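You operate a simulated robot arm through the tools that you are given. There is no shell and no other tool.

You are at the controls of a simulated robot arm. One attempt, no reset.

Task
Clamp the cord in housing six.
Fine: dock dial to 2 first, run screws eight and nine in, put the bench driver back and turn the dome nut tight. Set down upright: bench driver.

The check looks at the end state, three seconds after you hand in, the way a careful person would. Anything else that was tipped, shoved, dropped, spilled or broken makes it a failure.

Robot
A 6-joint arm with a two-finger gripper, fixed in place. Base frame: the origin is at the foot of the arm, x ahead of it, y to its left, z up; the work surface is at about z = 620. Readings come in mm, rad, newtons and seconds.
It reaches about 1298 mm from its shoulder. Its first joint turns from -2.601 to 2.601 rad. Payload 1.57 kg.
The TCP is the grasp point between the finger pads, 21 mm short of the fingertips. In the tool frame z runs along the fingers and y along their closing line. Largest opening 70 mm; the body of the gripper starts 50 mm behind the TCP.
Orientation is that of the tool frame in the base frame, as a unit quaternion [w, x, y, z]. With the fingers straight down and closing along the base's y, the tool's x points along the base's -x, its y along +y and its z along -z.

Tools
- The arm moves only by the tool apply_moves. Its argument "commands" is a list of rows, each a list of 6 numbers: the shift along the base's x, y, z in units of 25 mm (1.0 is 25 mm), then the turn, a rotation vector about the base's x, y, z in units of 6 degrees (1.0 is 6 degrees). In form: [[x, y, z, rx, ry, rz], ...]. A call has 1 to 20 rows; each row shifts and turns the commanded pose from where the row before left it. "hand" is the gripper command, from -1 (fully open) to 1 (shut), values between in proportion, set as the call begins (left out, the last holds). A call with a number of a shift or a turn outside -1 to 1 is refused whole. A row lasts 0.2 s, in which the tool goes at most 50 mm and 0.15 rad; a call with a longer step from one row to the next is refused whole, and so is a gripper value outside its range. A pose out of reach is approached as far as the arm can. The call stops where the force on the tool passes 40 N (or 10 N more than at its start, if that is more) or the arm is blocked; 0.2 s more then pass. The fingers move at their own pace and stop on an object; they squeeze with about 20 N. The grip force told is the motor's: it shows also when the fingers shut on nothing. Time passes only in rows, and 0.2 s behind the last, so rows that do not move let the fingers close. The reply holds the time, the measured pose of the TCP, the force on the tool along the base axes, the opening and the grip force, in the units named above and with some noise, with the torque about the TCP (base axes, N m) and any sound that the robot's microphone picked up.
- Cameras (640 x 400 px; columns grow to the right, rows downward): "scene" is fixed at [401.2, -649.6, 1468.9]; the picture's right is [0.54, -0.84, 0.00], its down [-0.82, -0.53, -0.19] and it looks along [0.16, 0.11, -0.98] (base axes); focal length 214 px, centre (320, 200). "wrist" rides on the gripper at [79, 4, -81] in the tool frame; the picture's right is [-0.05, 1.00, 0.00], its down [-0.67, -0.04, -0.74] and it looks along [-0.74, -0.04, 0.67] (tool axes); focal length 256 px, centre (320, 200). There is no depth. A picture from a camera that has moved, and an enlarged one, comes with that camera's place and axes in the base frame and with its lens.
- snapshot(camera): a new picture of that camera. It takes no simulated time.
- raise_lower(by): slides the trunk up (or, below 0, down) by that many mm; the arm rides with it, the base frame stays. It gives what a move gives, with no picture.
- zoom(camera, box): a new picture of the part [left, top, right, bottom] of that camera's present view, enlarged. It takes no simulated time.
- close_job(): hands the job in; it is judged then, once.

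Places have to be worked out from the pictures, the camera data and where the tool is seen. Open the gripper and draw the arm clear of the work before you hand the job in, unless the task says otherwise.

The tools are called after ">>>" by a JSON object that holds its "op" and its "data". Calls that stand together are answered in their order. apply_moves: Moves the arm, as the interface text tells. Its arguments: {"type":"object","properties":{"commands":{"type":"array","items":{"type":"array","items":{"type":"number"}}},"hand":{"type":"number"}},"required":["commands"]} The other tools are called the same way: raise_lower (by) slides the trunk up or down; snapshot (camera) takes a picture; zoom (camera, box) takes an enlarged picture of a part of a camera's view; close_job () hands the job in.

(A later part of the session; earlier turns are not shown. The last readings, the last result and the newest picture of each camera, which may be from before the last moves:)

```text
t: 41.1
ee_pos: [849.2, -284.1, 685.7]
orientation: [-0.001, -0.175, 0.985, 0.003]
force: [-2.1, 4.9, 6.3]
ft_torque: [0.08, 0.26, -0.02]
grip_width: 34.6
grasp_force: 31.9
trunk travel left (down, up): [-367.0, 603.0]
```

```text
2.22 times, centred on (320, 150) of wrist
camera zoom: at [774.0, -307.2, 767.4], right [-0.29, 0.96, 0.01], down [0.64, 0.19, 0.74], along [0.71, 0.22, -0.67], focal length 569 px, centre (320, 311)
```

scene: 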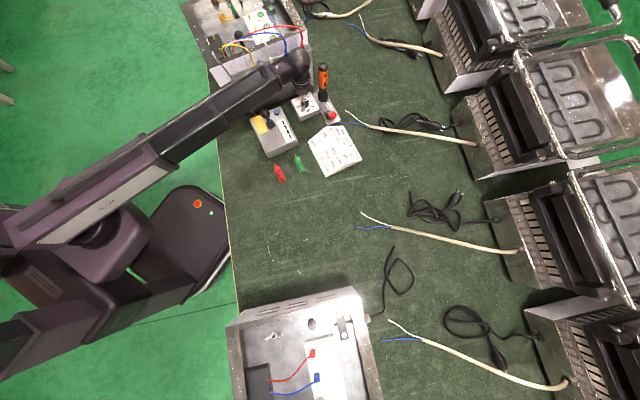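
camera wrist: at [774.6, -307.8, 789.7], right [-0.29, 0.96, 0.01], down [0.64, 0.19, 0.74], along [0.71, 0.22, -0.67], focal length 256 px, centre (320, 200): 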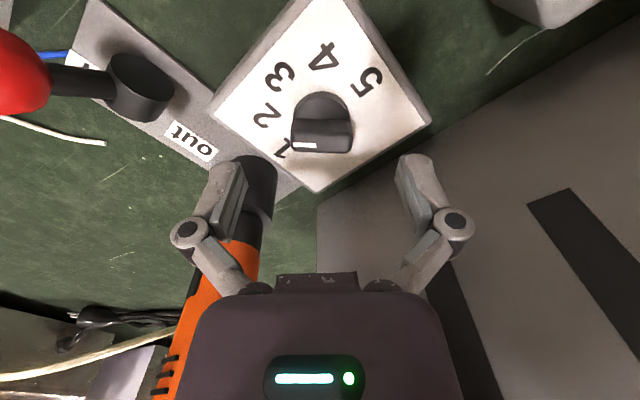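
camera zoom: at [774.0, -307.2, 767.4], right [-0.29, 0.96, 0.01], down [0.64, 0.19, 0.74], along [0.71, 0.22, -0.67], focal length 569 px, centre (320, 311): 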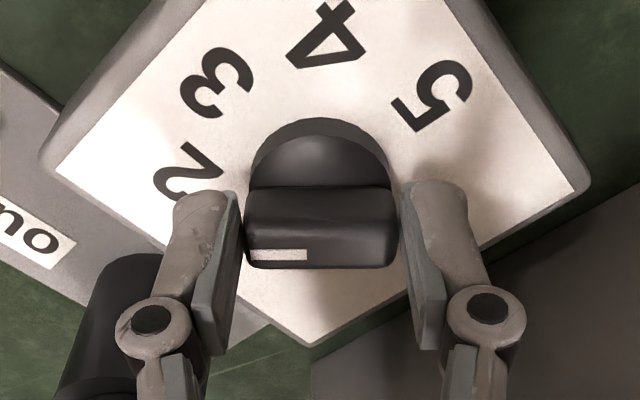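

Gripped at 34.6 mm with the handle at about -70°. Turn the last 5.6°.

>>> {"op": "apply_moves", "data": {"commands": [[0, 0, 0, 0, 0, -0.235], [0, 0, 0, 0, 0, -0.235], [0, 0, 0, 0, 0, -0.235], [0, 0, 0, 0, 0, -0.235], [0, 0, 0, 0, 0, 0]]}}

>>> {"op": "apply_moves", "data": {"commands": [[0, 0, 0, 0, 0, 0], [0, 0, 0, 0, 0, 0], [0, 0, 0, 0, 0, 0]], "hand": -1}}

>>> {"op": "raise_lower", "data": {"by": 173}}

>>> {"op": "apply_moves", "data": {"commands": [[0, 0, 0, 0, 0, -0.9], [0, 0, 0, 0, 0, -0.9], [0, 0, 0, 0, 0, -0.9], [0, 0, 0, 0, 0, -0.9], [0, 0, 0, 0, 0, -0.9], [0, 0, 0, 0, 0, -0.9], [0, 0, 0, 0, 0, -0.9], [0, 0, 0, 0, 0, -0.9], [0, 0, 0, 0, 0, -0.2], [0, 0, 0, 0, 0, 0]]}}

>>> {"op": "zoom", "data": {"camera": "wrist", "box": [260, 0, 400, 110]}}

```text
t: 42.3
ee_pos: [848.0, -283.1, 687.5]
orientation: [-0.002, -0.125, 0.992, 0.003]
force: [-2.1, 9.0, 5.9]
ft_torque: [0.3, -0.09, 0.01]
grip_width: 34.0
grasp_force: 31.5
trunk travel left (down, up): [-367.0, 603.0]
```

```text
t: 43.1
ee_pos: [848.6, -283.6, 685.6]
orientation: [-0.003, -0.126, 0.992, 0.003]
force: [-0.3, -0.4, 0.1]
ft_torque: [0.01, 0.01, 0.03]
grip_width: 70.1
grasp_force: 0.1
trunk travel left (down, up): [-367.0, 603.0]
```

```text
t: 45.0
ee_pos: [848.6, -286.6, 858.6]
orientation: [-0.003, -0.125, 0.992, 0.004]
force: [0.2, 0.1, -0.1]
ft_torque: [0.01, -0.01, 0.01]
grip_width: 70.0
grasp_force: 0.0
trunk travel left (down, up): [-540.0, 430.0]
```

```text
t: 47.2
ee_pos: [849.5, -286.0, 858.5]
orientation: [-0.002, 0.259, 0.966, 0.004]
force: [-1.0, -0.4, -0.5]
ft_torque: [-0.02, -0.05, -0.02]
grip_width: 70.0
grasp_force: 0.0
trunk travel left (down, up): [-540.0, 430.0]
```

```text
3.64 times, centred on (330, 55) of wrist
camera zoom: at [783.0, -242.2, 939.6], right [0.55, 0.84, 0.01], down [0.56, -0.37, 0.74], along [0.62, -0.4, -0.67], focal length 931 px, centre (284, 727)
```

zoom: 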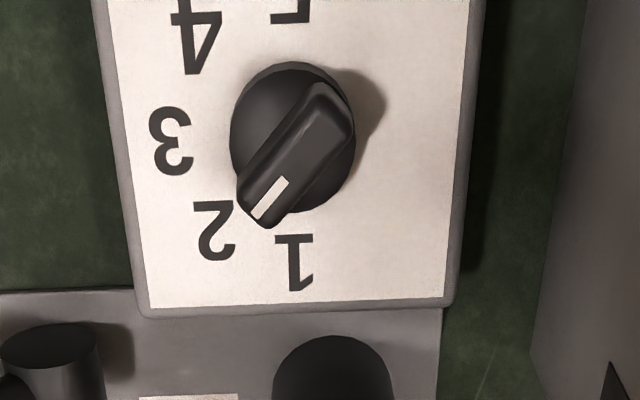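

The pointer looks unchanged (~40° from 1), suggesting either a detent or slip. I regrip the ends and turn past by 12° to find out which.

>>> {"op": "apply_moves", "data": {"commands": [[0, 0.07, 0, 0, 0, 0.9], [0, 0, 0, 0, 0, 0.9], [0, 0, 0, 0, 0, 0.9], [0, 0, 0, 0, 0, 0.9], [0, 0, 0, 0, 0, 0.9], [0, 0, 0, 0, 0, 0.9], [0, 0, 0, 0, 0, 0.9], [0, 0, 0, 0, 0, 0.9], [0, 0, 0, 0, 0, 0.9], [0, 0, 0, 0, 0, 0.2], [0, 0, 0, 0, 0, 0]]}}

>>> {"op": "raise_lower", "data": {"by": -173}}

>>> {"op": "apply_moves", "data": {"commands": [[0, 0, 0, 0, 0, 0], [0, 0, 0, 0, 0, 0], [0, 0, 0, 0, 0, 0]], "hand": 1}}

>>> {"op": "apply_moves", "data": {"commands": [[0, 0, 0, 0, 0, -0.4], [0, 0, 0, 0, 0, -0.4], [0, 0, 0, 0, 0, -0.4], [0, 0, 0, 0, 0, -0.4], [0, 0, 0, 0, 0, -0.4], [0, 0, 0, 0, 0, 0]]}}

>>> {"op": "zoom", "data": {"camera": "wrist", "box": [200, 60, 440, 240]}}

```text
t: 49.6
ee_pos: [848.5, -283.6, 858.3]
orientation: [-0.003, -0.173, 0.985, 0.003]
force: [-0.2, 0.4, 0.6]
ft_torque: [0.0, -0.01, -0.02]
grip_width: 70.0
grasp_force: 0.0
trunk travel left (down, up): [-540.0, 430.0]
```

```text
t: 51.5
ee_pos: [848.5, -283.6, 685.7]
orientation: [-0.003, -0.172, 0.985, 0.003]
force: [0.9, -0.2, -0.6]
ft_torque: [-0.01, 0.0, -0.03]
grip_width: 70.0
grasp_force: 0.0
trunk travel left (down, up): [-367.0, 603.0]
```

```text
t: 52.4
ee_pos: [847.4, -283.3, 686.1]
orientation: [-0.002, -0.172, 0.985, 0.003]
force: [5.3, -8.0, 11.7]
ft_torque: [-0.12, -0.12, -0.05]
grip_width: 34.5
grasp_force: 32.3
trunk travel left (down, up): [-367.0, 603.0]
```

```text
t: 53.8
ee_pos: [848.4, -283.7, 684.2]
orientation: [-0.002, -0.068, 0.998, 0.003]
force: [11.5, -0.6, 11.1]
ft_torque: [-0.16, 0.38, 0.02]
grip_width: 33.9
grasp_force: 32.1
trunk travel left (down, up): [-367.0, 603.0]
```

```text
2.22 times, centred on (320, 150) of wrist
camera zoom: at [769.5, -290.2, 766.9], right [-0.08, 1.0, 0.01], down [0.67, 0.05, 0.74], along [0.74, 0.07, -0.67], focal length 569 px, centre (320, 311)
```

zoom: 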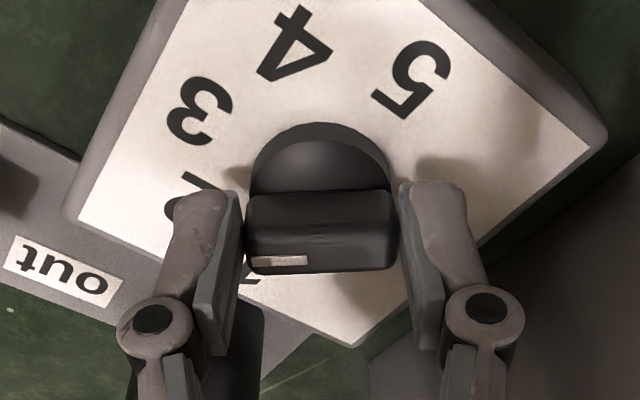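

The handle followed the fingers this time (~12° further). Release and look whether it springs back.

>>> {"op": "apply_moves", "data": {"commands": [[0, 0, 0, 0, 0, 0], [0, 0, 0, 0, 0, 0], [0, 0, 0, 0, 0, 0]], "hand": -1}}

>>> {"op": "zoom", "data": {"camera": "wrist", "box": [200, 60, 440, 240]}}

```text
t: 54.5
ee_pos: [846.8, -283.8, 685.5]
orientation: [-0.003, -0.068, 0.998, 0.004]
force: [-0.7, -0.7, -0.3]
ft_torque: [-0.02, 0.0, 0.0]
grip_width: 69.6
grasp_force: 0.1
trunk travel left (down, up): [-367.0, 603.0]
```

```text
2.22 times, centred on (320, 150) of wrist
camera zoom: at [769.2, -290.6, 766.6], right [-0.08, 1.0, 0.01], down [0.67, 0.05, 0.74], along [0.74, 0.07, -0.67], focal length 569 px, centre (320, 311)
```

zoom: 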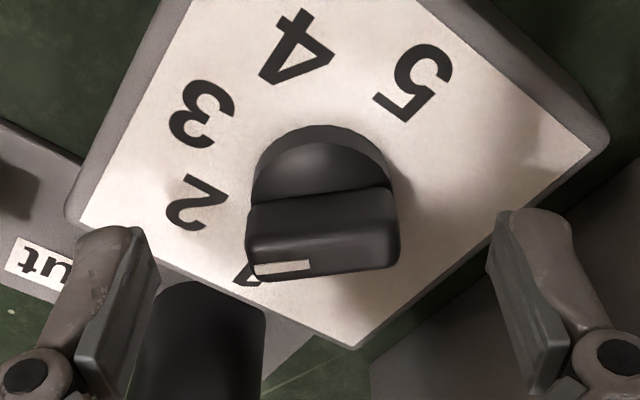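

It springs back toward the detent, so position 2 is a click stop. I raise to the safe height and re-check the dial and locate the driver.

>>> {"op": "raise_lower", "data": {"by": 173}}

>>> {"op": "apply_moves", "data": {"commands": [[0, -0.45, 0, 0, 0, -0.65], [0, -0.45, 0, 0, 0, -0.65], [0, -0.5, 0, 0, 0, 0], [0, 0, 0, 0, 0, 0]]}}

>>> {"op": "snapshot", "data": {"camera": "wrist"}}

>>> {"op": "zoom", "data": {"camera": "wrist", "box": [280, 0, 420, 240]}}

>>> {"op": "zoom", "data": {"camera": "scene", "box": [270, 50, 360, 130]}}

```text
t: 56.5
ee_pos: [848.2, -283.1, 859.4]
orientation: [-0.003, -0.068, 0.998, 0.003]
force: [0.3, -1.0, 0.1]
ft_torque: [0.0, -0.01, 0.01]
grip_width: 69.9
grasp_force: 0.0
trunk travel left (down, up): [-540.0, 430.0]
```

```text
t: 57.5
ee_pos: [847.9, -316.2, 858.2]
orientation: [-0.004, 0.0, 1.0, 0.004]
force: [-0.2, 0.7, 0.5]
ft_torque: [-0.01, -0.01, 0.03]
grip_width: 70.0
grasp_force: 0.1
trunk travel left (down, up): [-540.0, 430.0]
```

```text
taken
camera wrist: at [769.3, -313.6, 939.6], right [0.05, 1.0, 0.01], down [0.67, -0.04, 0.74], along [0.74, -0.04, -0.67], focal length 256 px, centre (320, 200)
```

wrist: 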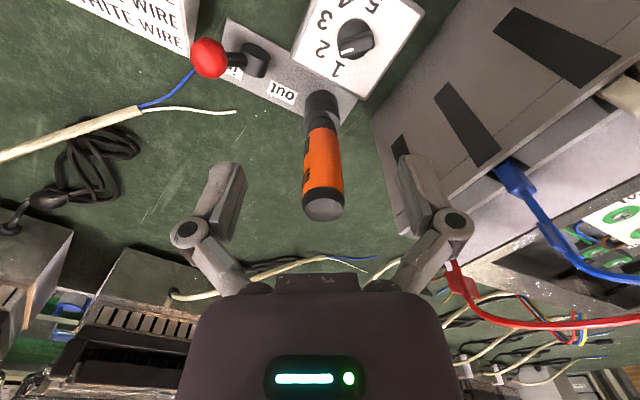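

```text
1.67 times, centred on (350, 120) of wrist
camera zoom: at [769.3, -313.6, 939.6], right [0.05, 1.0, 0.01], down [0.67, -0.04, 0.74], along [0.74, -0.04, -0.67], focal length 427 px, centre (270, 333)
```

zoom: 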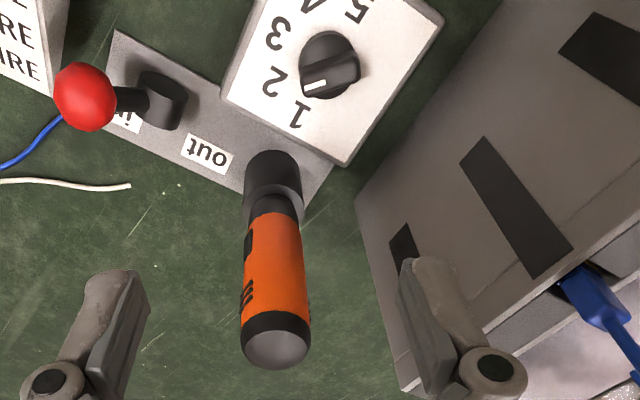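

```text
5.00 times, centred on (315, 90) of scene
camera zoom: at [401.2, -649.6, 1468.9], right [0.54, -0.84, 0.0], down [-0.82, -0.53, -0.19], along [0.16, 0.11, -0.98], focal length 1072 px, centre (345, 750)
```

zoom: 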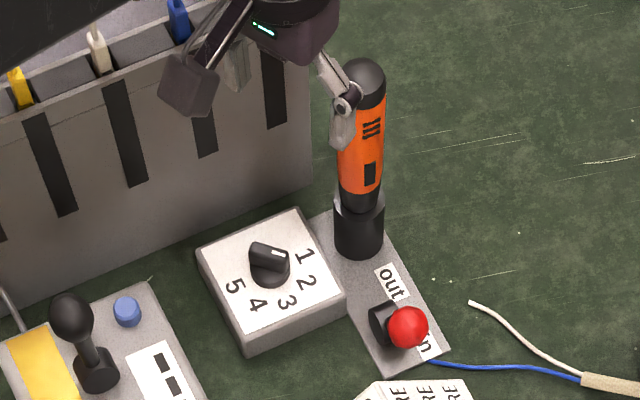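

Dial reads 2, lever at "in". Driver axis is at about (928, -319), top z≈805, ~36 mm thick. I move over it and lower to grip the upper part.

>>> {"op": "apply_moves", "data": {"commands": [[0.8, -0.03, 0, 0, 0, 0], [0.8, -0.03, 0, 0, 0, 0], [0.8, -0.03, 0, 0, 0, 0], [0.8, -0.03, 0, 0, 0, 0], [0, 0, 0, 0, 0, 0], [0, 0, 0, 0, 0, 0]]}}

>>> {"op": "raise_lower", "data": {"by": -45}}

>>> {"op": "snapshot", "data": {"camera": "wrist"}}

```text
t: 58.9
ee_pos: [926.9, -321.7, 858.3]
orientation: [-0.004, 0.0, 1.0, 0.005]
force: [-0.2, 0.2, 0.3]
ft_torque: [-0.02, -0.01, -0.01]
grip_width: 70.0
grasp_force: 0.1
trunk travel left (down, up): [-540.0, 430.0]
```

```text
t: 59.8
ee_pos: [925.9, -320.1, 813.0]
orientation: [-0.002, 0.001, 1.0, 0.003]
force: [0.4, -0.1, 0.6]
ft_torque: [0.0, 0.0, 0.02]
grip_width: 70.1
grasp_force: 0.1
trunk travel left (down, up): [-495.0, 475.0]
```

```text
taken
camera wrist: at [848.7, -316.6, 894.7], right [0.05, 1.0, 0.01], down [0.67, -0.04, 0.74], along [0.74, -0.04, -0.67], focal length 256 px, centre (320, 200)
```

wrist: 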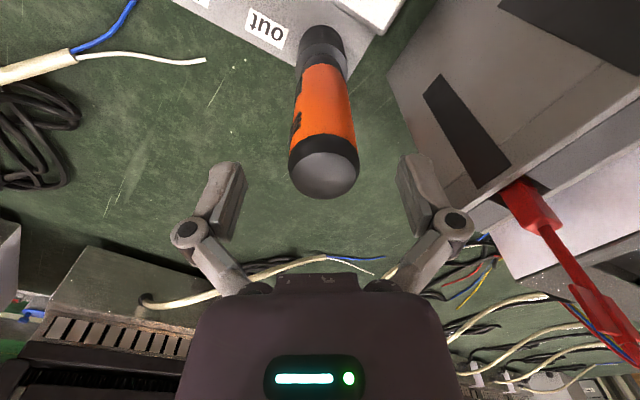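

Driver is centered between the fingers within ~2 mm. Lower to z≈765 and grip.

>>> {"op": "apply_moves", "data": {"commands": [[0.06, 0.05, 0, 0, 0, 0], [0, 0, 0, 0, 0, 0]]}}

>>> {"op": "raise_lower", "data": {"by": -46}}

>>> {"op": "apply_moves", "data": {"commands": [[0, 0, 0, 0, 0, 0], [0, 0, 0, 0, 0, 0], [0, 0, 0, 0, 0, 0]], "hand": 1}}

>>> {"op": "snapshot", "data": {"camera": "wrist"}}

>>> {"op": "zoom", "data": {"camera": "scene", "box": [270, 50, 360, 130]}}

```text
t: 60.4
ee_pos: [928.1, -319.5, 812.8]
orientation: [-0.003, 0.0, 1.0, 0.004]
force: [-0.4, 0.1, 0.6]
ft_torque: [-0.01, 0.03, 0.03]
grip_width: 69.8
grasp_force: 0.1
trunk travel left (down, up): [-495.0, 475.0]
```

```text
t: 61.2
ee_pos: [928.3, -319.7, 767.2]
orientation: [-0.003, 0.0, 1.0, 0.003]
force: [-0.1, -0.1, -0.3]
ft_torque: [-0.01, -0.01, -0.02]
grip_width: 70.0
grasp_force: 0.1
trunk travel left (down, up): [-449.0, 521.0]
```

```text
t: 62.0
ee_pos: [928.6, -319.0, 768.4]
orientation: [-0.003, -0.001, 1.0, 0.003]
force: [0.1, 0.6, 5.9]
ft_torque: [0.09, -0.05, -0.03]
grip_width: 35.9
grasp_force: 19.8
trunk travel left (down, up): [-449.0, 521.0]
```

```text
taken
camera wrist: at [849.6, -315.2, 849.3], right [0.05, 1.0, 0.01], down [0.67, -0.04, 0.74], along [0.74, -0.04, -0.67], focal length 256 px, centre (320, 200)
```

wrist: 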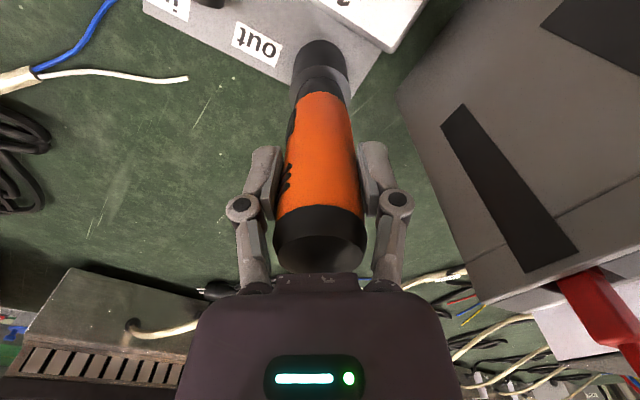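

```text
5.00 times, centred on (315, 90) of scene
camera zoom: at [401.2, -649.6, 1468.9], right [0.54, -0.84, 0.0], down [-0.82, -0.53, -0.19], along [0.16, 0.11, -0.98], focal length 1072 px, centre (345, 750)
```

zoom: 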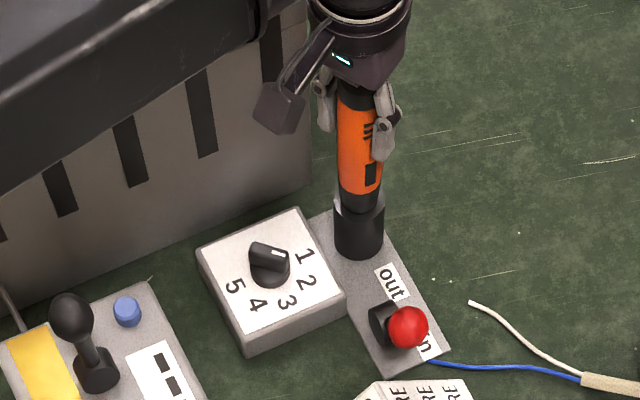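

Driver gripped (35.9 mm). Lift it out of the socket gently first.

>>> {"op": "raise_lower", "data": {"by": 40}}

>>> {"op": "raise_lower", "data": {"by": 80}}

>>> {"op": "snapshot", "data": {"camera": "wrist"}}

>>> {"op": "zoom", "data": {"camera": "scene", "box": [270, 30, 360, 130]}}

```text
t: 62.9
ee_pos: [929.3, -319.6, 807.4]
orientation: [-0.003, -0.001, 1.0, 0.004]
force: [-0.3, 0.6, -3.9]
ft_torque: [0.01, -0.01, 0.0]
grip_width: 35.8
grasp_force: 20.1
trunk travel left (down, up): [-489.0, 481.0]
```

```text
t: 64.0
ee_pos: [928.2, -319.9, 886.9]
orientation: [-0.003, 0.0, 1.0, 0.003]
force: [-0.4, 0.4, -3.8]
ft_torque: [-0.01, 0.01, 0.01]
grip_width: 35.9
grasp_force: 20.7
trunk travel left (down, up): [-569.0, 401.0]
```

```text
taken
camera wrist: at [850.5, -315.5, 968.1], right [0.05, 1.0, 0.01], down [0.67, -0.04, 0.74], along [0.74, -0.04, -0.67], focal length 256 px, centre (320, 200)
```

wrist: 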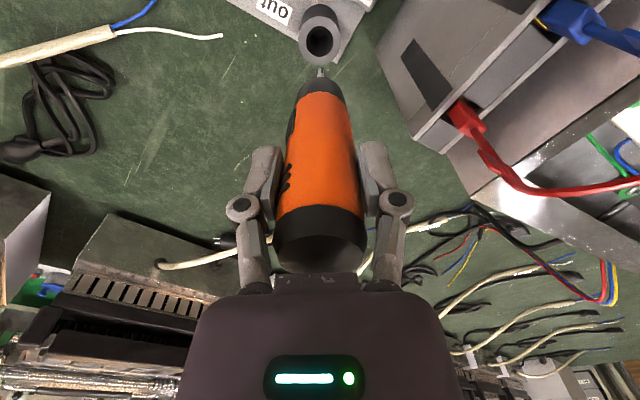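

```text
4.00 times, centred on (315, 80) of scene
camera zoom: at [401.2, -649.6, 1468.9], right [0.54, -0.84, 0.0], down [-0.82, -0.53, -0.19], along [0.16, 0.11, -0.98], focal length 858 px, centre (340, 680)
```

zoom: 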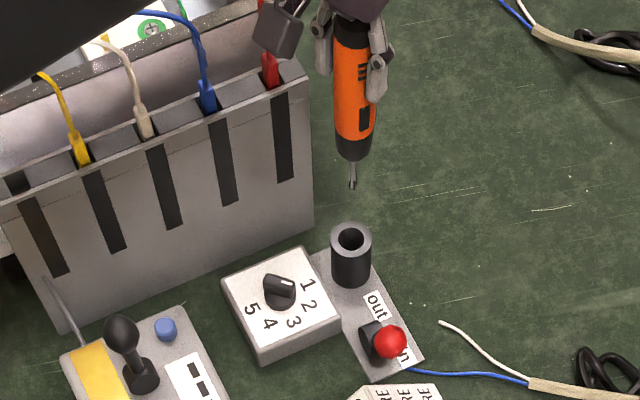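

The driver is out with a ~25 mm bit; its tip is ~132 mm below the TCP. I triangulate screw eight ≈ (257, -807, 787) and nine ≈ (217, -848, 786). I raise further and carry the driver toward the housing, turning to yaw -90°.

>>> {"op": "raise_lower", "data": {"by": 113}}

>>> {"op": "apply_moves", "data": {"commands": [[-0.917, -0.588, 0, 0, 0, -0.5], [-0.917, -0.588, 0, 0, 0, -0.5], [-0.917, -0.588, 0, 0, 0, -0.5], [-0.917, -0.588, 0, 0, 0, -0.5], [-0.917, -0.588, 0, 0, 0, -0.5], [-0.917, -0.588, 0, 0, 0, -0.5], [-0.917, -0.588, 0, 0, 0, -0.5], [-0.917, -0.588, 0, 0, 0, -0.5], [-0.917, -0.588, 0, 0, 0, -0.5], [-0.917, -0.588, 0, 0, 0, -0.5], [-0.917, -0.588, 0, 0, 0, -0.5], [-0.917, -0.588, 0, 0, 0, -0.5], [-0.917, -0.588, 0, 0, 0, -0.5], [-0.917, -0.588, 0, 0, 0, -0.5], [-0.917, -0.588, 0, 0, 0, -0.5]]}}

>>> {"op": "apply_moves", "data": {"commands": [[-0.917, -0.588, 0, 0, 0, -0.5], [-0.917, -0.588, 0, 0, 0, -0.5], [-0.917, -0.588, 0, 0, 0, -0.5], [-0.917, -0.588, 0, 0, 0, -0.5], [-0.917, -0.588, 0, 0, 0, -0.5], [-0.917, -0.588, 0, 0, 0, -0.5], [-0.917, -0.588, 0, 0, 0, -0.5], [-0.917, -0.588, 0, 0, 0, -0.5], [-0.917, -0.588, 0, 0, 0, -0.5], [-0.917, -0.588, 0, 0, 0, -0.5], [-0.917, -0.588, 0, 0, 0, -0.5], [-0.917, -0.588, 0, 0, 0, -0.5], [-0.917, -0.588, 0, 0, 0, -0.5], [-0.917, -0.588, 0, 0, 0, -0.5], [0, 0, 0, 0, 0, 0]]}}

>>> {"op": "snapshot", "data": {"camera": "wrist"}}

>>> {"op": "snapshot", "data": {"camera": "scene"}}

```text
t: 65.5
ee_pos: [928.1, -319.8, 1001.0]
orientation: [-0.002, 0.001, 1.0, 0.004]
force: [-0.4, 0.7, -4.5]
ft_torque: [-0.01, 0.01, 0.02]
grip_width: 35.8
grasp_force: 20.3
trunk travel left (down, up): [-682.0, 288.0]
```

```text
t: 68.7
ee_pos: [585.7, -538.2, 1001.0]
orientation: [-0.002, 0.383, 0.924, 0.004]
force: [-0.1, 0.6, -3.8]
ft_torque: [0.01, -0.01, -0.03]
grip_width: 35.7
grasp_force: 20.2
trunk travel left (down, up): [-682.0, 288.0]
```

```text
t: 71.9
ee_pos: [264.3, -745.7, 1000.0]
orientation: [0.001, 0.688, 0.725, 0.004]
force: [-0.3, 0.0, -4.4]
ft_torque: [0.04, -0.01, -0.02]
grip_width: 35.8
grasp_force: 20.1
trunk travel left (down, up): [-682.0, 288.0]
```

```text
taken
camera wrist: at [264.8, -666.5, 1081.4], right [1.0, 0.0, 0.01], down [-0.01, -0.67, 0.74], along [0.0, -0.74, -0.67], focal length 256 px, centre (320, 200)
```

wrist: 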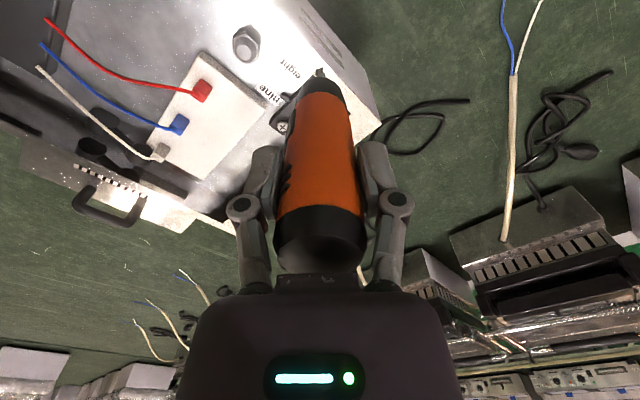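

```text
taken
```

scene: 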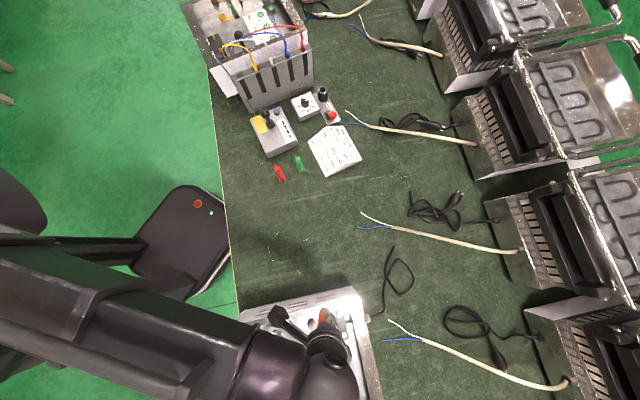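

Tip and the clamp are both visible. Zoom in on both cameras to measure tip versus screws.

>>> {"op": "zoom", "data": {"camera": "wrist", "box": [220, 20, 400, 150]}}

>>> {"op": "zoom", "data": {"camera": "scene", "box": [280, 285, 400, 370]}}

```text
3.08 times, centred on (310, 85) of wrist
camera zoom: at [264.8, -666.5, 1081.4], right [1.0, 0.0, 0.01], down [-0.01, -0.67, 0.74], along [0.0, -0.74, -0.67], focal length 788 px, centre (351, 554)
```

zoom: 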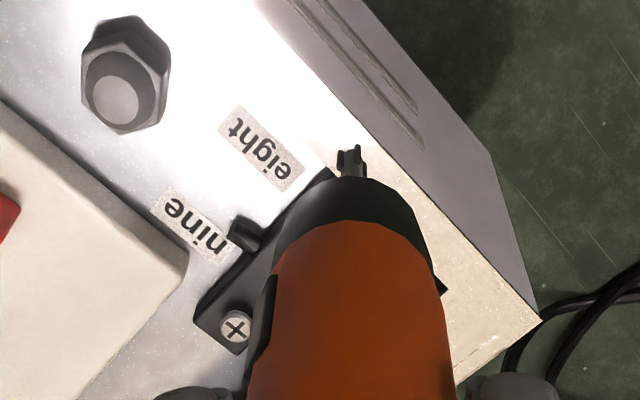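

```text
4.71 times, centred on (340, 328) of scene
camera zoom: at [401.2, -649.6, 1468.9], right [0.54, -0.84, 0.0], down [-0.82, -0.53, -0.19], along [0.16, 0.11, -0.98], focal length 1009 px, centre (226, -400)
```

zoom: 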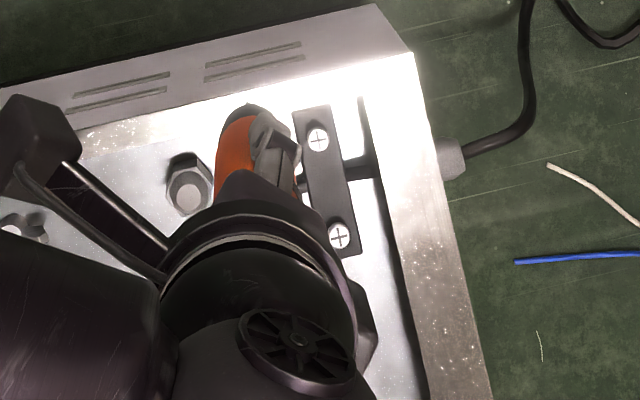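

I move the tip over screw eight (≈(257, -807)) while staying high, then re-measure.

>>> {"op": "apply_moves", "data": {"commands": [[-0.1, -0.8, 0, 0, 0, -0.25], [-0.1, -0.8, 0, 0, 0, -0.25], [-0.1, -0.85, 0, 0, 0, 0], [0, 0, 0, 0, 0, 0], [0, 0, 0, 0, 0, 0]]}}

>>> {"op": "zoom", "data": {"camera": "wrist", "box": [220, 20, 400, 150]}}

>>> {"op": "zoom", "data": {"camera": "scene", "box": [280, 285, 400, 370]}}

```text
t: 73.1
ee_pos: [256.0, -805.9, 1000.1]
orientation: [0.001, 0.707, 0.707, 0.004]
force: [-0.4, -0.1, -4.2]
ft_torque: [0.04, 0.01, 0.01]
grip_width: 35.7
grasp_force: 20.3
trunk travel left (down, up): [-682.0, 288.0]
```

```text
3.08 times, centred on (310, 85) of wrist
camera zoom: at [261.1, -726.6, 1081.4], right [1.0, -0.05, 0.01], down [-0.04, -0.67, 0.74], along [-0.04, -0.74, -0.67], focal length 788 px, centre (351, 554)
```

zoom: 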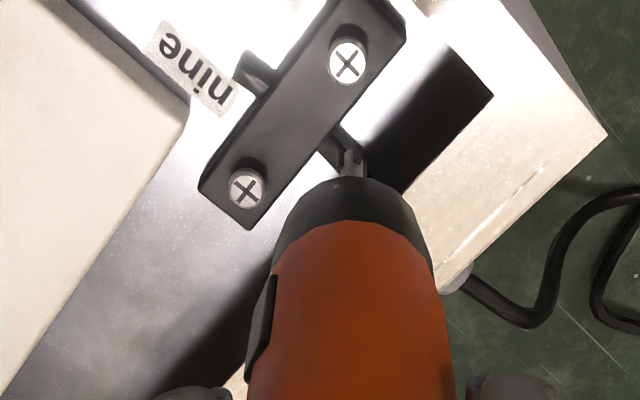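

```text
4.71 times, centred on (340, 328) of scene
camera zoom: at [401.2, -649.6, 1468.9], right [0.54, -0.84, 0.0], down [-0.82, -0.53, -0.19], along [0.16, 0.11, -0.98], focal length 1009 px, centre (226, -400)
```

zoom: 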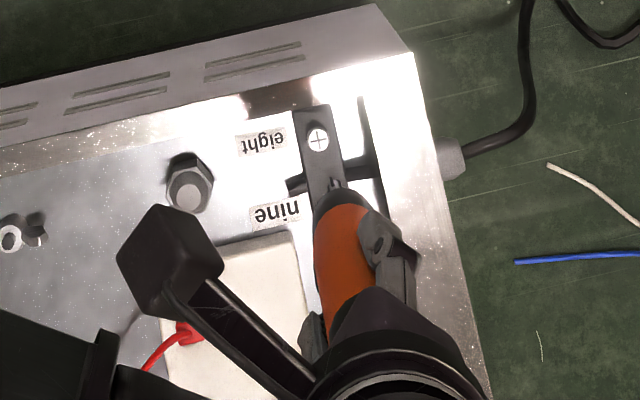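

Both views agree the screw head lies nearly under the tip, at z≈795. Lower 50 mm (tip ≈818) and re-measure.

>>> {"op": "raise_lower", "data": {"by": -50}}

>>> {"op": "zoom", "data": {"camera": "wrist", "box": [250, 20, 390, 120]}}

>>> {"op": "zoom", "data": {"camera": "scene", "box": [310, 290, 380, 340]}}

```text
t: 74.0
ee_pos: [256.1, -805.9, 949.6]
orientation: [0.002, 0.707, 0.707, 0.005]
force: [0.3, -0.3, -3.9]
ft_torque: [0.04, -0.02, 0.01]
grip_width: 35.5
grasp_force: 20.2
trunk travel left (down, up): [-632.0, 338.0]
```

```text
4.00 times, centred on (320, 70) of wrist
camera zoom: at [261.2, -726.5, 1031.4], right [1.0, -0.05, 0.01], down [-0.04, -0.67, 0.74], along [-0.04, -0.74, -0.67], focal length 1024 px, centre (320, 720)
```

zoom: 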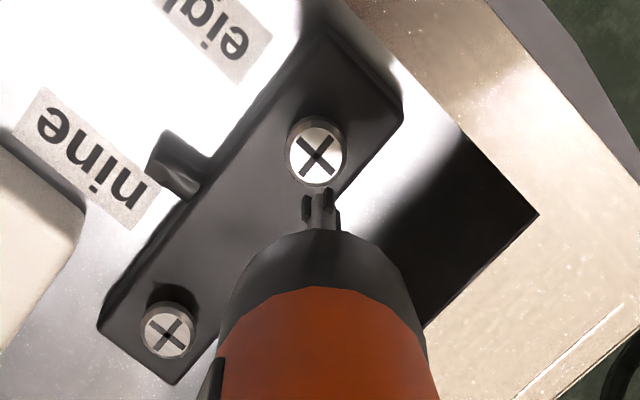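

```text
8.00 times, centred on (345, 315) of scene
camera zoom: at [401.2, -649.6, 1468.9], right [0.54, -0.84, 0.0], down [-0.82, -0.53, -0.19], along [0.16, 0.11, -0.98], focal length 1716 px, centre (120, -720)
```

zoom: 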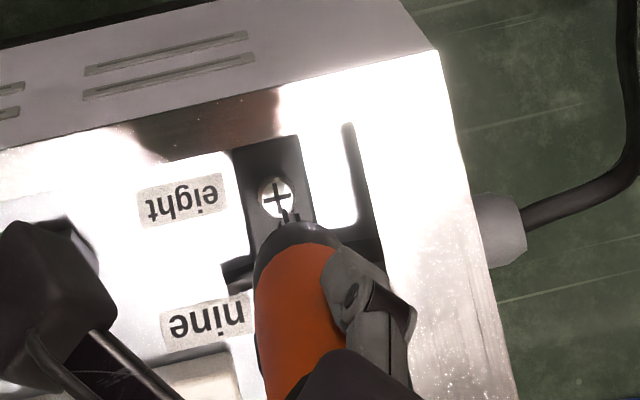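

Estimated offset tip→screw about (-1.6, +1.5) mm, head z≈802. Shift and lower 9 mm for another check.

>>> {"op": "apply_moves", "data": {"commands": [[-0.065, 0.06, 0, 0, 0, 0], [0, 0, 0, 0, 0, 0]]}}

>>> {"op": "raise_lower", "data": {"by": -9}}

>>> {"op": "zoom", "data": {"camera": "wrist", "box": [280, 40, 360, 100]}}

>>> {"op": "zoom", "data": {"camera": "scene", "box": [320, 295, 365, 330]}}

```text
t: 74.6
ee_pos: [255.2, -803.5, 949.8]
orientation: [0.0, 0.707, 0.707, 0.004]
force: [-1.1, -0.1, -3.7]
ft_torque: [0.04, -0.01, 0.02]
grip_width: 35.6
grasp_force: 20.2
trunk travel left (down, up): [-632.0, 338.0]
```

```text
t: 75.2
ee_pos: [256.0, -803.9, 941.6]
orientation: [0.001, 0.707, 0.708, 0.005]
force: [0.4, 0.0, -3.3]
ft_torque: [0.03, 0.01, 0.01]
grip_width: 35.5
grasp_force: 19.9
trunk travel left (down, up): [-623.0, 347.0]
```

```text
6.67 times, centred on (320, 70) of wrist
camera zoom: at [259.7, -724.3, 1022.4], right [1.0, -0.05, 0.01], down [-0.04, -0.67, 0.74], along [-0.04, -0.74, -0.67], focal length 1707 px, centre (320, 1067)
```

zoom: 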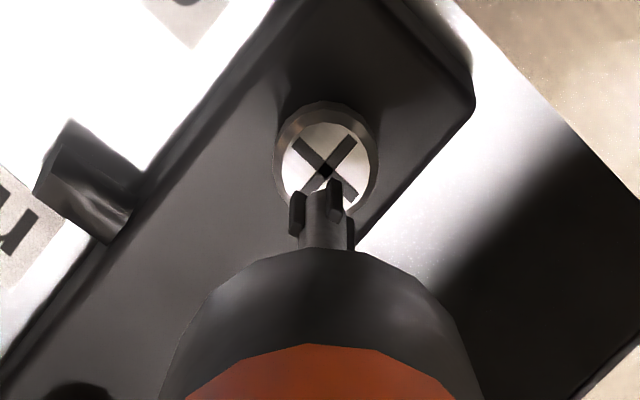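

```text
11.43 times, centred on (342, 312) of scene
camera zoom: at [401.2, -649.6, 1468.9], right [0.54, -0.84, 0.0], down [-0.82, -0.53, -0.19], along [0.16, 0.11, -0.98], focal length 2451 px, centre (63, -1086)
```

zoom: 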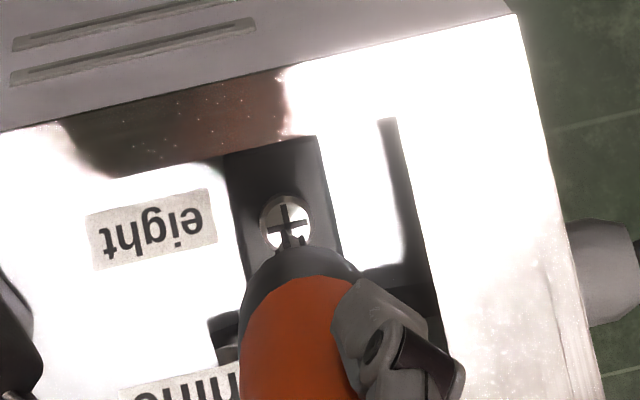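

Alignment is within ~0.7 mm and the head is ~7 mm below the tip. Small trim and lower 6 mm.

>>> {"op": "apply_moves", "data": {"commands": [[0.02, 0.018, 0, 0, 0, 0], [0, 0, 0, 0, 0, 0]]}}

>>> {"op": "raise_lower", "data": {"by": -6}}

>>> {"op": "zoom", "data": {"camera": "wrist", "box": [280, 40, 360, 100]}}

>>> {"op": "zoom", "data": {"camera": "scene", "box": [320, 295, 365, 330]}}

```text
t: 75.8
ee_pos: [255.8, -802.6, 941.4]
orientation: [0.001, 0.707, 0.707, 0.005]
force: [-0.7, -0.4, -3.8]
ft_torque: [0.06, -0.01, 0.02]
grip_width: 35.5
grasp_force: 19.5
trunk travel left (down, up): [-623.0, 347.0]
```

```text
t: 76.3
ee_pos: [256.4, -803.2, 934.8]
orientation: [0.001, 0.707, 0.707, 0.004]
force: [-0.7, 0.4, -3.8]
ft_torque: [0.04, 0.01, 0.02]
grip_width: 35.6
grasp_force: 19.9
trunk travel left (down, up): [-617.0, 353.0]
```

```text
6.67 times, centred on (320, 70) of wrist
camera zoom: at [260.5, -723.5, 1016.4], right [1.0, -0.05, 0.01], down [-0.04, -0.67, 0.74], along [-0.04, -0.74, -0.67], focal length 1707 px, centre (320, 1067)
```

zoom: 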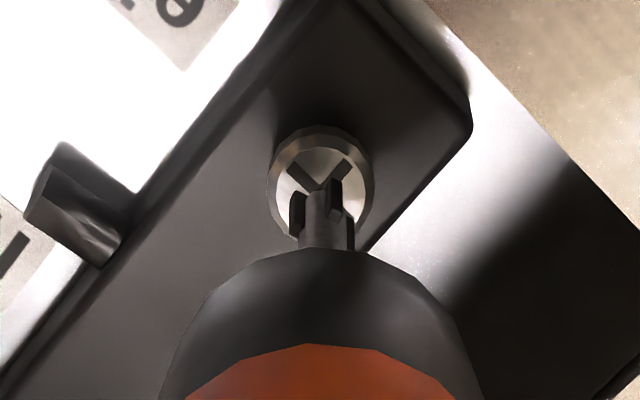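

```text
11.43 times, centred on (342, 312) of scene
camera zoom: at [401.2, -649.6, 1468.9], right [0.54, -0.84, 0.0], down [-0.82, -0.53, -0.19], along [0.16, 0.11, -0.98], focal length 2451 px, centre (63, -1086)
```

zoom: 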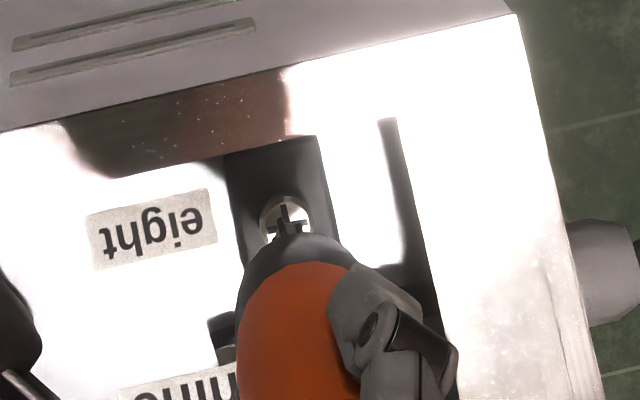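

Tip is ~0.7 mm right of the screw center; trim and lower toward contact by 2 mm.

>>> {"op": "apply_moves", "data": {"commands": [[-0.028, 0.02, 0, 0, 0, 0], [0, 0, 0, 0, 0, 0]]}}

>>> {"op": "raise_lower", "data": {"by": -2}}

>>> {"op": "raise_lower", "data": {"by": -1}}

>>> {"op": "zoom", "data": {"camera": "wrist", "box": [280, 40, 360, 100]}}

>>> {"op": "zoom", "data": {"camera": "scene", "box": [320, 295, 365, 330]}}

```text
t: 76.9
ee_pos: [256.4, -802.9, 936.4]
orientation: [0.0, 0.707, 0.707, 0.005]
force: [0.4, -0.3, -4.2]
ft_torque: [0.0, -0.05, -0.04]
grip_width: 35.6
grasp_force: 19.7
trunk travel left (down, up): [-617.0, 353.0]
```

```text
t: 77.5
ee_pos: [255.8, -802.6, 933.0]
orientation: [0.001, 0.707, 0.707, 0.005]
force: [0.4, -0.1, -4.0]
ft_torque: [0.04, -0.02, 0.0]
grip_width: 35.6
grasp_force: 20.5
trunk travel left (down, up): [-615.0, 355.0]
```

```text
t: 78.0
ee_pos: [255.9, -801.7, 932.2]
orientation: [0.001, 0.707, 0.707, 0.003]
force: [-0.1, 0.8, -3.9]
ft_torque: [0.05, 0.02, -0.01]
grip_width: 35.5
grasp_force: 19.9
trunk travel left (down, up): [-614.0, 356.0]
```

```text
6.67 times, centred on (320, 70) of wrist
camera zoom: at [260.3, -723.3, 1013.4], right [1.0, -0.05, 0.01], down [-0.04, -0.67, 0.74], along [-0.04, -0.74, -0.67], focal length 1707 px, centre (320, 1067)
```

zoom: 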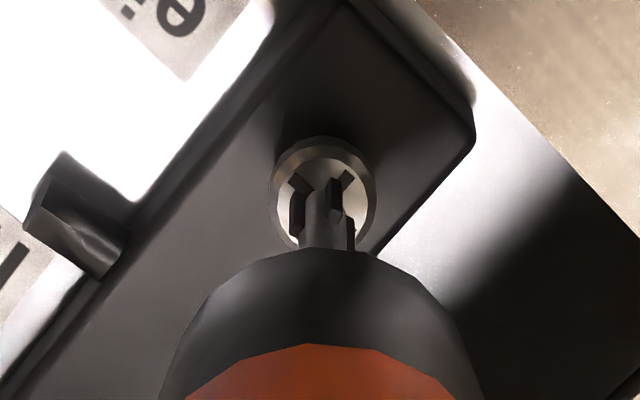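

```text
11.43 times, centred on (342, 312) of scene
camera zoom: at [401.2, -649.6, 1468.9], right [0.54, -0.84, 0.0], down [-0.82, -0.53, -0.19], along [0.16, 0.11, -0.98], focal length 2451 px, centre (63, -1086)
```

zoom: 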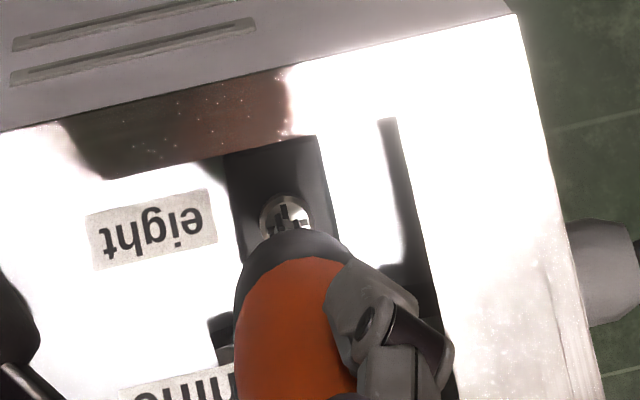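

The tip lies on the screw axis and is about at contact. Lower 1–2 mm more and watch the force and sound.

>>> {"op": "raise_lower", "data": {"by": -1.5}}

>>> {"op": "raise_lower", "data": {"by": -1.5}}

>>> {"op": "apply_moves", "data": {"commands": [[0, 0, 0, 0, 0, 0], [0, 0, 0, 0, 0, 0], [0, 0, 0, 0, 0, 0]]}}

>>> {"op": "zoom", "data": {"camera": "wrist", "box": [280, 40, 360, 100]}}

```text
t: 78.5
ee_pos: [257.1, -803.1, 930.7]
orientation: [0.0, 0.707, 0.707, 0.004]
force: [1.1, -0.6, -3.6]
ft_torque: [0.02, 0.02, 0.04]
grip_width: 35.4
grasp_force: 20.5
trunk travel left (down, up): [-612.0, 358.0]
```

```text
t: 79.0
ee_pos: [256.0, -803.0, 929.1]
orientation: [0.002, 0.708, 0.706, 0.004]
force: [-0.2, 0.0, -4.2]
ft_torque: [0.02, 0.02, 0.01]
grip_width: 35.6
grasp_force: 19.9
trunk travel left (down, up): [-611.0, 359.0]
```

```text
t: 79.8
ee_pos: [255.8, -803.0, 929.8]
orientation: [0.0, 0.707, 0.707, 0.004]
force: [-0.4, -0.5, -4.6]
ft_torque: [0.08, -0.02, -0.04]
grip_width: 35.6
grasp_force: 19.9
trunk travel left (down, up): [-611.0, 359.0]
```

```text
6.67 times, centred on (320, 70) of wrist
camera zoom: at [260.3, -723.3, 1010.4], right [1.0, -0.05, 0.01], down [-0.04, -0.67, 0.74], along [-0.04, -0.74, -0.67], focal length 1707 px, centre (320, 1067)
```

zoom: 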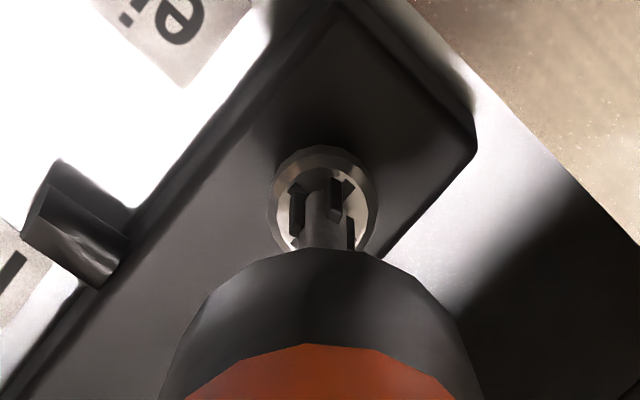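

No contact yet. Continue down in 1.5 mm steps.

>>> {"op": "raise_lower", "data": {"by": -1.5}}

>>> {"op": "raise_lower", "data": {"by": -1.5}}

>>> {"op": "zoom", "data": {"camera": "wrist", "box": [280, 40, 360, 100]}}

>>> {"op": "zoom", "data": {"camera": "scene", "box": [325, 300, 355, 323]}}

```text
t: 80.3
ee_pos: [256.7, -800.8, 927.2]
orientation: [0.001, 0.707, 0.708, 0.005]
force: [0.3, -0.4, -3.5]
ft_torque: [0.02, -0.01, 0.02]
grip_width: 35.7
grasp_force: 20.6
trunk travel left (down, up): [-609.0, 361.0]
```

```text
t: 80.8
ee_pos: [255.6, -801.9, 925.3]
orientation: [0.001, 0.707, 0.707, 0.004]
force: [-0.5, 0.3, -0.8]
ft_torque: [-0.06, -0.02, 0.0]
grip_width: 35.6
grasp_force: 19.3
trunk travel left (down, up): [-608.0, 362.0]
```

```text
6.67 times, centred on (320, 70) of wrist
camera zoom: at [260.2, -723.2, 1007.5], right [1.0, -0.05, 0.01], down [-0.04, -0.67, 0.74], along [-0.04, -0.74, -0.67], focal length 1707 px, centre (320, 1067)
```

zoom: 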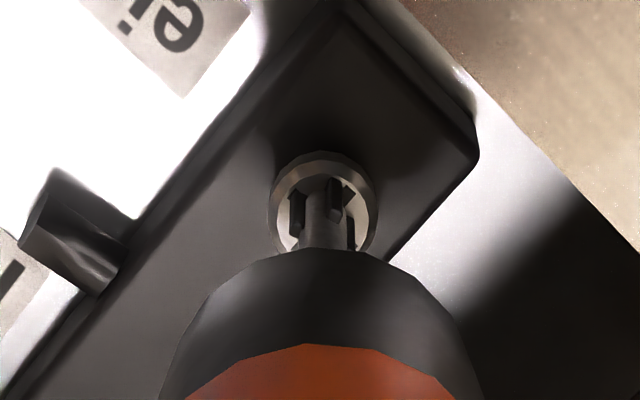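

```text
16.00 times, centred on (340, 312) of scene
camera zoom: at [401.2, -649.6, 1468.9], right [0.54, -0.84, 0.0], down [-0.82, -0.53, -0.19], along [0.16, 0.11, -0.98], focal length 3432 px, centre (0, -1584)
```

zoom: 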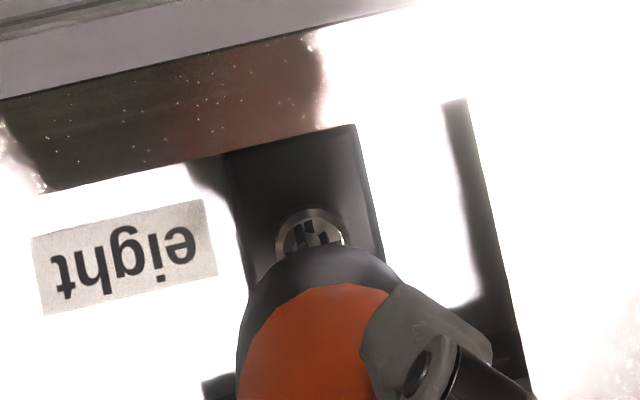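

Contact: force changed by ~3 N. Press 1 mm more.

>>> {"op": "raise_lower", "data": {"by": -1}}

>>> {"op": "apply_moves", "data": {"commands": [[0, 0, 0, 0, 0, 0], [0, 0, 0, 0, 0, 0], [0, 0, 0, 0, 0, 0], [0, 0, 0, 0, 0, 0]]}}

>>> {"op": "zoom", "data": {"camera": "wrist", "box": [280, 40, 360, 100]}}

```text
t: 81.3
ee_pos: [255.5, -802.4, 925.4]
orientation: [0.001, 0.707, 0.707, 0.004]
force: [-0.4, -1.2, 1.4]
ft_torque: [-0.17, -0.04, -0.01]
grip_width: 35.3
grasp_force: 20.1
trunk travel left (down, up): [-607.0, 363.0]
```

```text
t: 82.3
ee_pos: [255.6, -802.3, 925.2]
orientation: [0.001, 0.707, 0.707, 0.004]
force: [0.3, -1.7, 1.5]
ft_torque: [-0.15, -0.03, 0.0]
grip_width: 35.4
grasp_force: 20.1
trunk travel left (down, up): [-607.0, 363.0]
```

```text
6.67 times, centred on (320, 70) of wrist
camera zoom: at [260.1, -723.1, 1006.6], right [1.0, -0.05, 0.01], down [-0.04, -0.67, 0.74], along [-0.04, -0.74, -0.67], focal length 1707 px, centre (320, 1067)
```

zoom: 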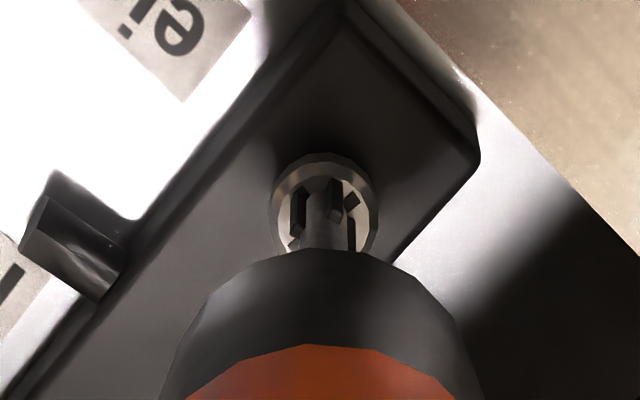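

Pressing ~5.5 N and nothing running yet; press a bit more.

>>> {"op": "raise_lower", "data": {"by": -2}}

>>> {"op": "apply_moves", "data": {"commands": [[0, 0, 0, 0, 0, 0], [0, 0, 0, 0, 0, 0], [0, 0, 0, 0, 0, 0], [0, 0, 0, 0, 0, 0]]}}

>>> {"op": "zoom", "data": {"camera": "wrist", "box": [280, 40, 360, 100]}}

```text
t: 82.8
ee_pos: [256.3, -801.9, 923.7]
orientation: [0.001, 0.708, 0.706, 0.004]
force: [-0.4, -1.0, 2.2]
ft_torque: [-0.14, 0.0, 0.01]
grip_width: 35.5
grasp_force: 19.7
trunk travel left (down, up): [-605.0, 365.0]
```

```text
t: 83.8
ee_pos: [256.4, -802.2, 922.7]
orientation: [0.001, 0.707, 0.707, 0.004]
force: [0.0, -0.2, -4.1]
ft_torque: [0.05, -0.04, -0.02]
grip_width: 35.5
grasp_force: 20.1
trunk travel left (down, up): [-605.0, 365.0]
```

```text
6.67 times, centred on (320, 70) of wrist
camera zoom: at [260.3, -723.4, 1004.4], right [1.0, -0.05, 0.01], down [-0.04, -0.67, 0.74], along [-0.04, -0.74, -0.67], focal length 1707 px, centre (320, 1067)
```

zoom: 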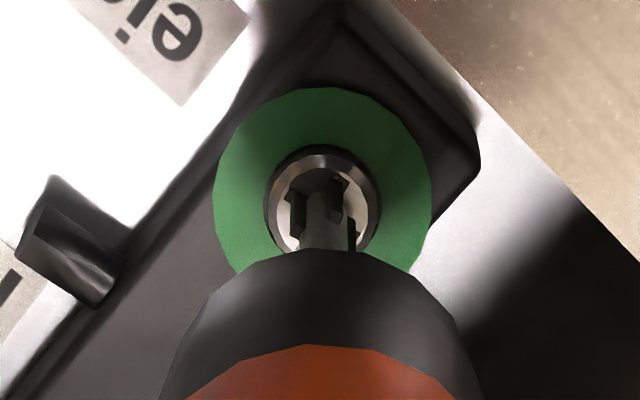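

A green ring has appeared around screw eight and the force dropped: it has been run in tight. Raise 30 mm and shift about (-37.8, -38.2) to screw nine.

>>> {"op": "raise_lower", "data": {"by": 30}}

>>> {"op": "apply_moves", "data": {"commands": [[-0.5, -0.5, 0, 0, 0, 0], [-0.5, -0.5, 0, 0, 0, 0], [-0.512, -0.528, 0, 0, 0, 0], [0, 0, 0, 0, 0, 0], [0, 0, 0, 0, 0, 0]]}}

>>> {"op": "zoom", "data": {"camera": "wrist", "box": [250, 20, 390, 120]}}

>>> {"op": "zoom", "data": {"camera": "scene", "box": [310, 295, 380, 345]}}

```text
t: 84.6
ee_pos: [256.2, -803.2, 953.8]
orientation: [0.001, 0.707, 0.707, 0.005]
force: [-0.6, -0.2, -5.2]
ft_torque: [0.02, -0.02, -0.01]
grip_width: 35.6
grasp_force: 20.4
trunk travel left (down, up): [-635.0, 335.0]
```

```text
t: 85.8
ee_pos: [216.8, -840.5, 953.9]
orientation: [0.001, 0.707, 0.707, 0.005]
force: [-0.6, 0.3, -3.6]
ft_torque: [0.04, 0.03, 0.01]
grip_width: 35.3
grasp_force: 20.1
trunk travel left (down, up): [-635.0, 335.0]
```

```text
4.00 times, centred on (320, 70) of wrist
camera zoom: at [221.4, -761.4, 1034.4], right [1.0, -0.05, 0.01], down [-0.04, -0.67, 0.74], along [-0.04, -0.74, -0.67], focal length 1024 px, centre (320, 720)
```

zoom: 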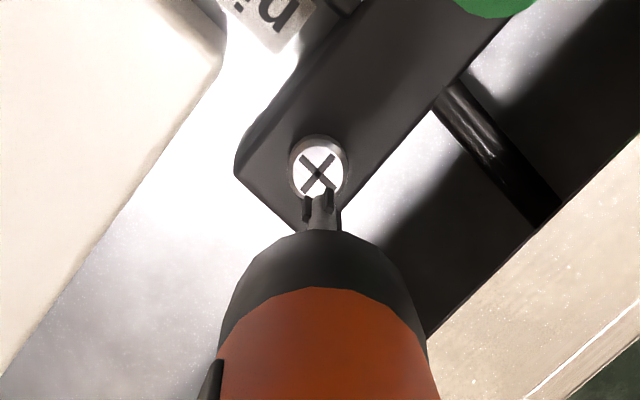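

```text
8.00 times, centred on (345, 320) of scene
camera zoom: at [401.2, -649.6, 1468.9], right [0.54, -0.84, 0.0], down [-0.82, -0.53, -0.19], along [0.16, 0.11, -0.98], focal length 1716 px, centre (120, -760)
```

zoom: 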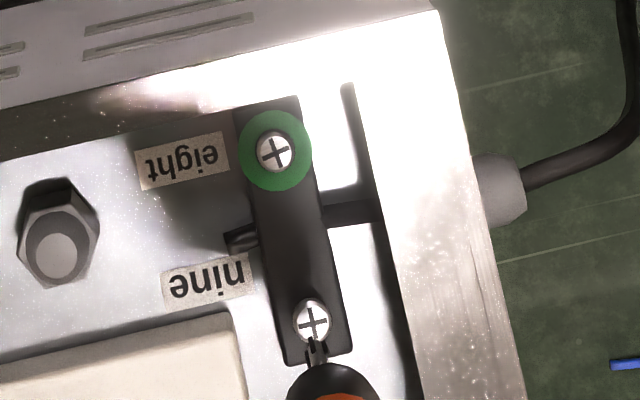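

Screw nine needs about (-1.4, -2.5) mm. Shift, lower 19 mm (tip ≈808) and look again.

>>> {"op": "apply_moves", "data": {"commands": [[-0.056, -0.1, 0, 0, 0, 0], [0, 0, 0, 0, 0, 0]]}}

>>> {"op": "raise_lower", "data": {"by": -19}}

>>> {"op": "zoom", "data": {"camera": "wrist", "box": [280, 40, 360, 100]}}

>>> {"op": "zoom", "data": {"camera": "scene", "box": [325, 315, 360, 340]}}

```text
t: 86.4
ee_pos: [214.8, -843.3, 953.3]
orientation: [0.001, 0.707, 0.707, 0.004]
force: [-0.3, 0.7, -4.3]
ft_torque: [0.05, -0.02, 0.0]
grip_width: 35.5
grasp_force: 20.1
trunk travel left (down, up): [-635.0, 335.0]
```

```text
t: 87.0
ee_pos: [214.3, -843.1, 933.9]
orientation: [0.001, 0.707, 0.707, 0.004]
force: [0.3, -0.6, -4.1]
ft_torque: [0.04, 0.02, 0.02]
grip_width: 35.6
grasp_force: 20.4
trunk travel left (down, up): [-616.0, 354.0]
```

```text
6.67 times, centred on (320, 70) of wrist
camera zoom: at [219.5, -764.0, 1015.4], right [1.0, -0.05, 0.01], down [-0.04, -0.67, 0.74], along [-0.04, -0.74, -0.67], focal length 1707 px, centre (320, 1067)
```

zoom: 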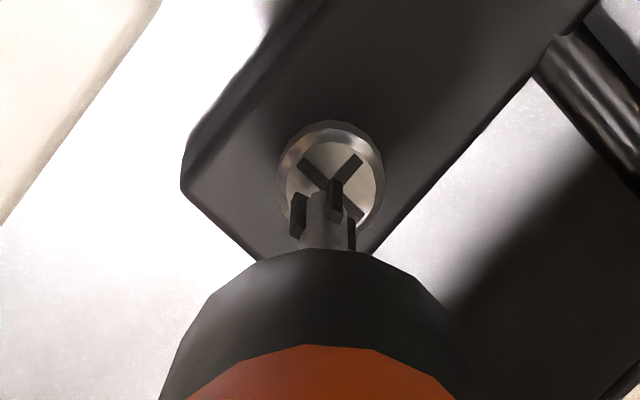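

```text
16.00 times, centred on (342, 328) of scene
camera zoom: at [401.2, -649.6, 1468.9], right [0.54, -0.84, 0.0], down [-0.82, -0.53, -0.19], along [0.16, 0.11, -0.98], focal length 3432 px, centre (-40, -1840)
```

zoom: 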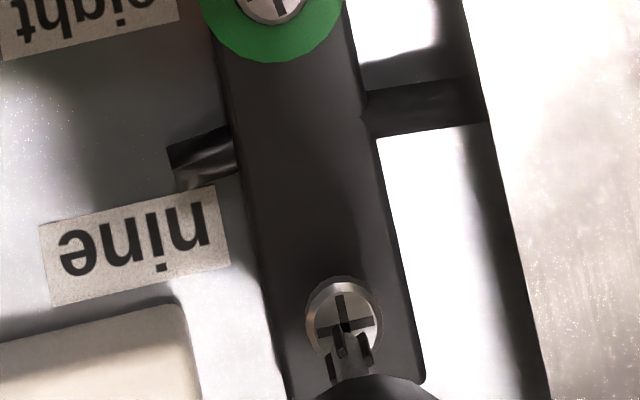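

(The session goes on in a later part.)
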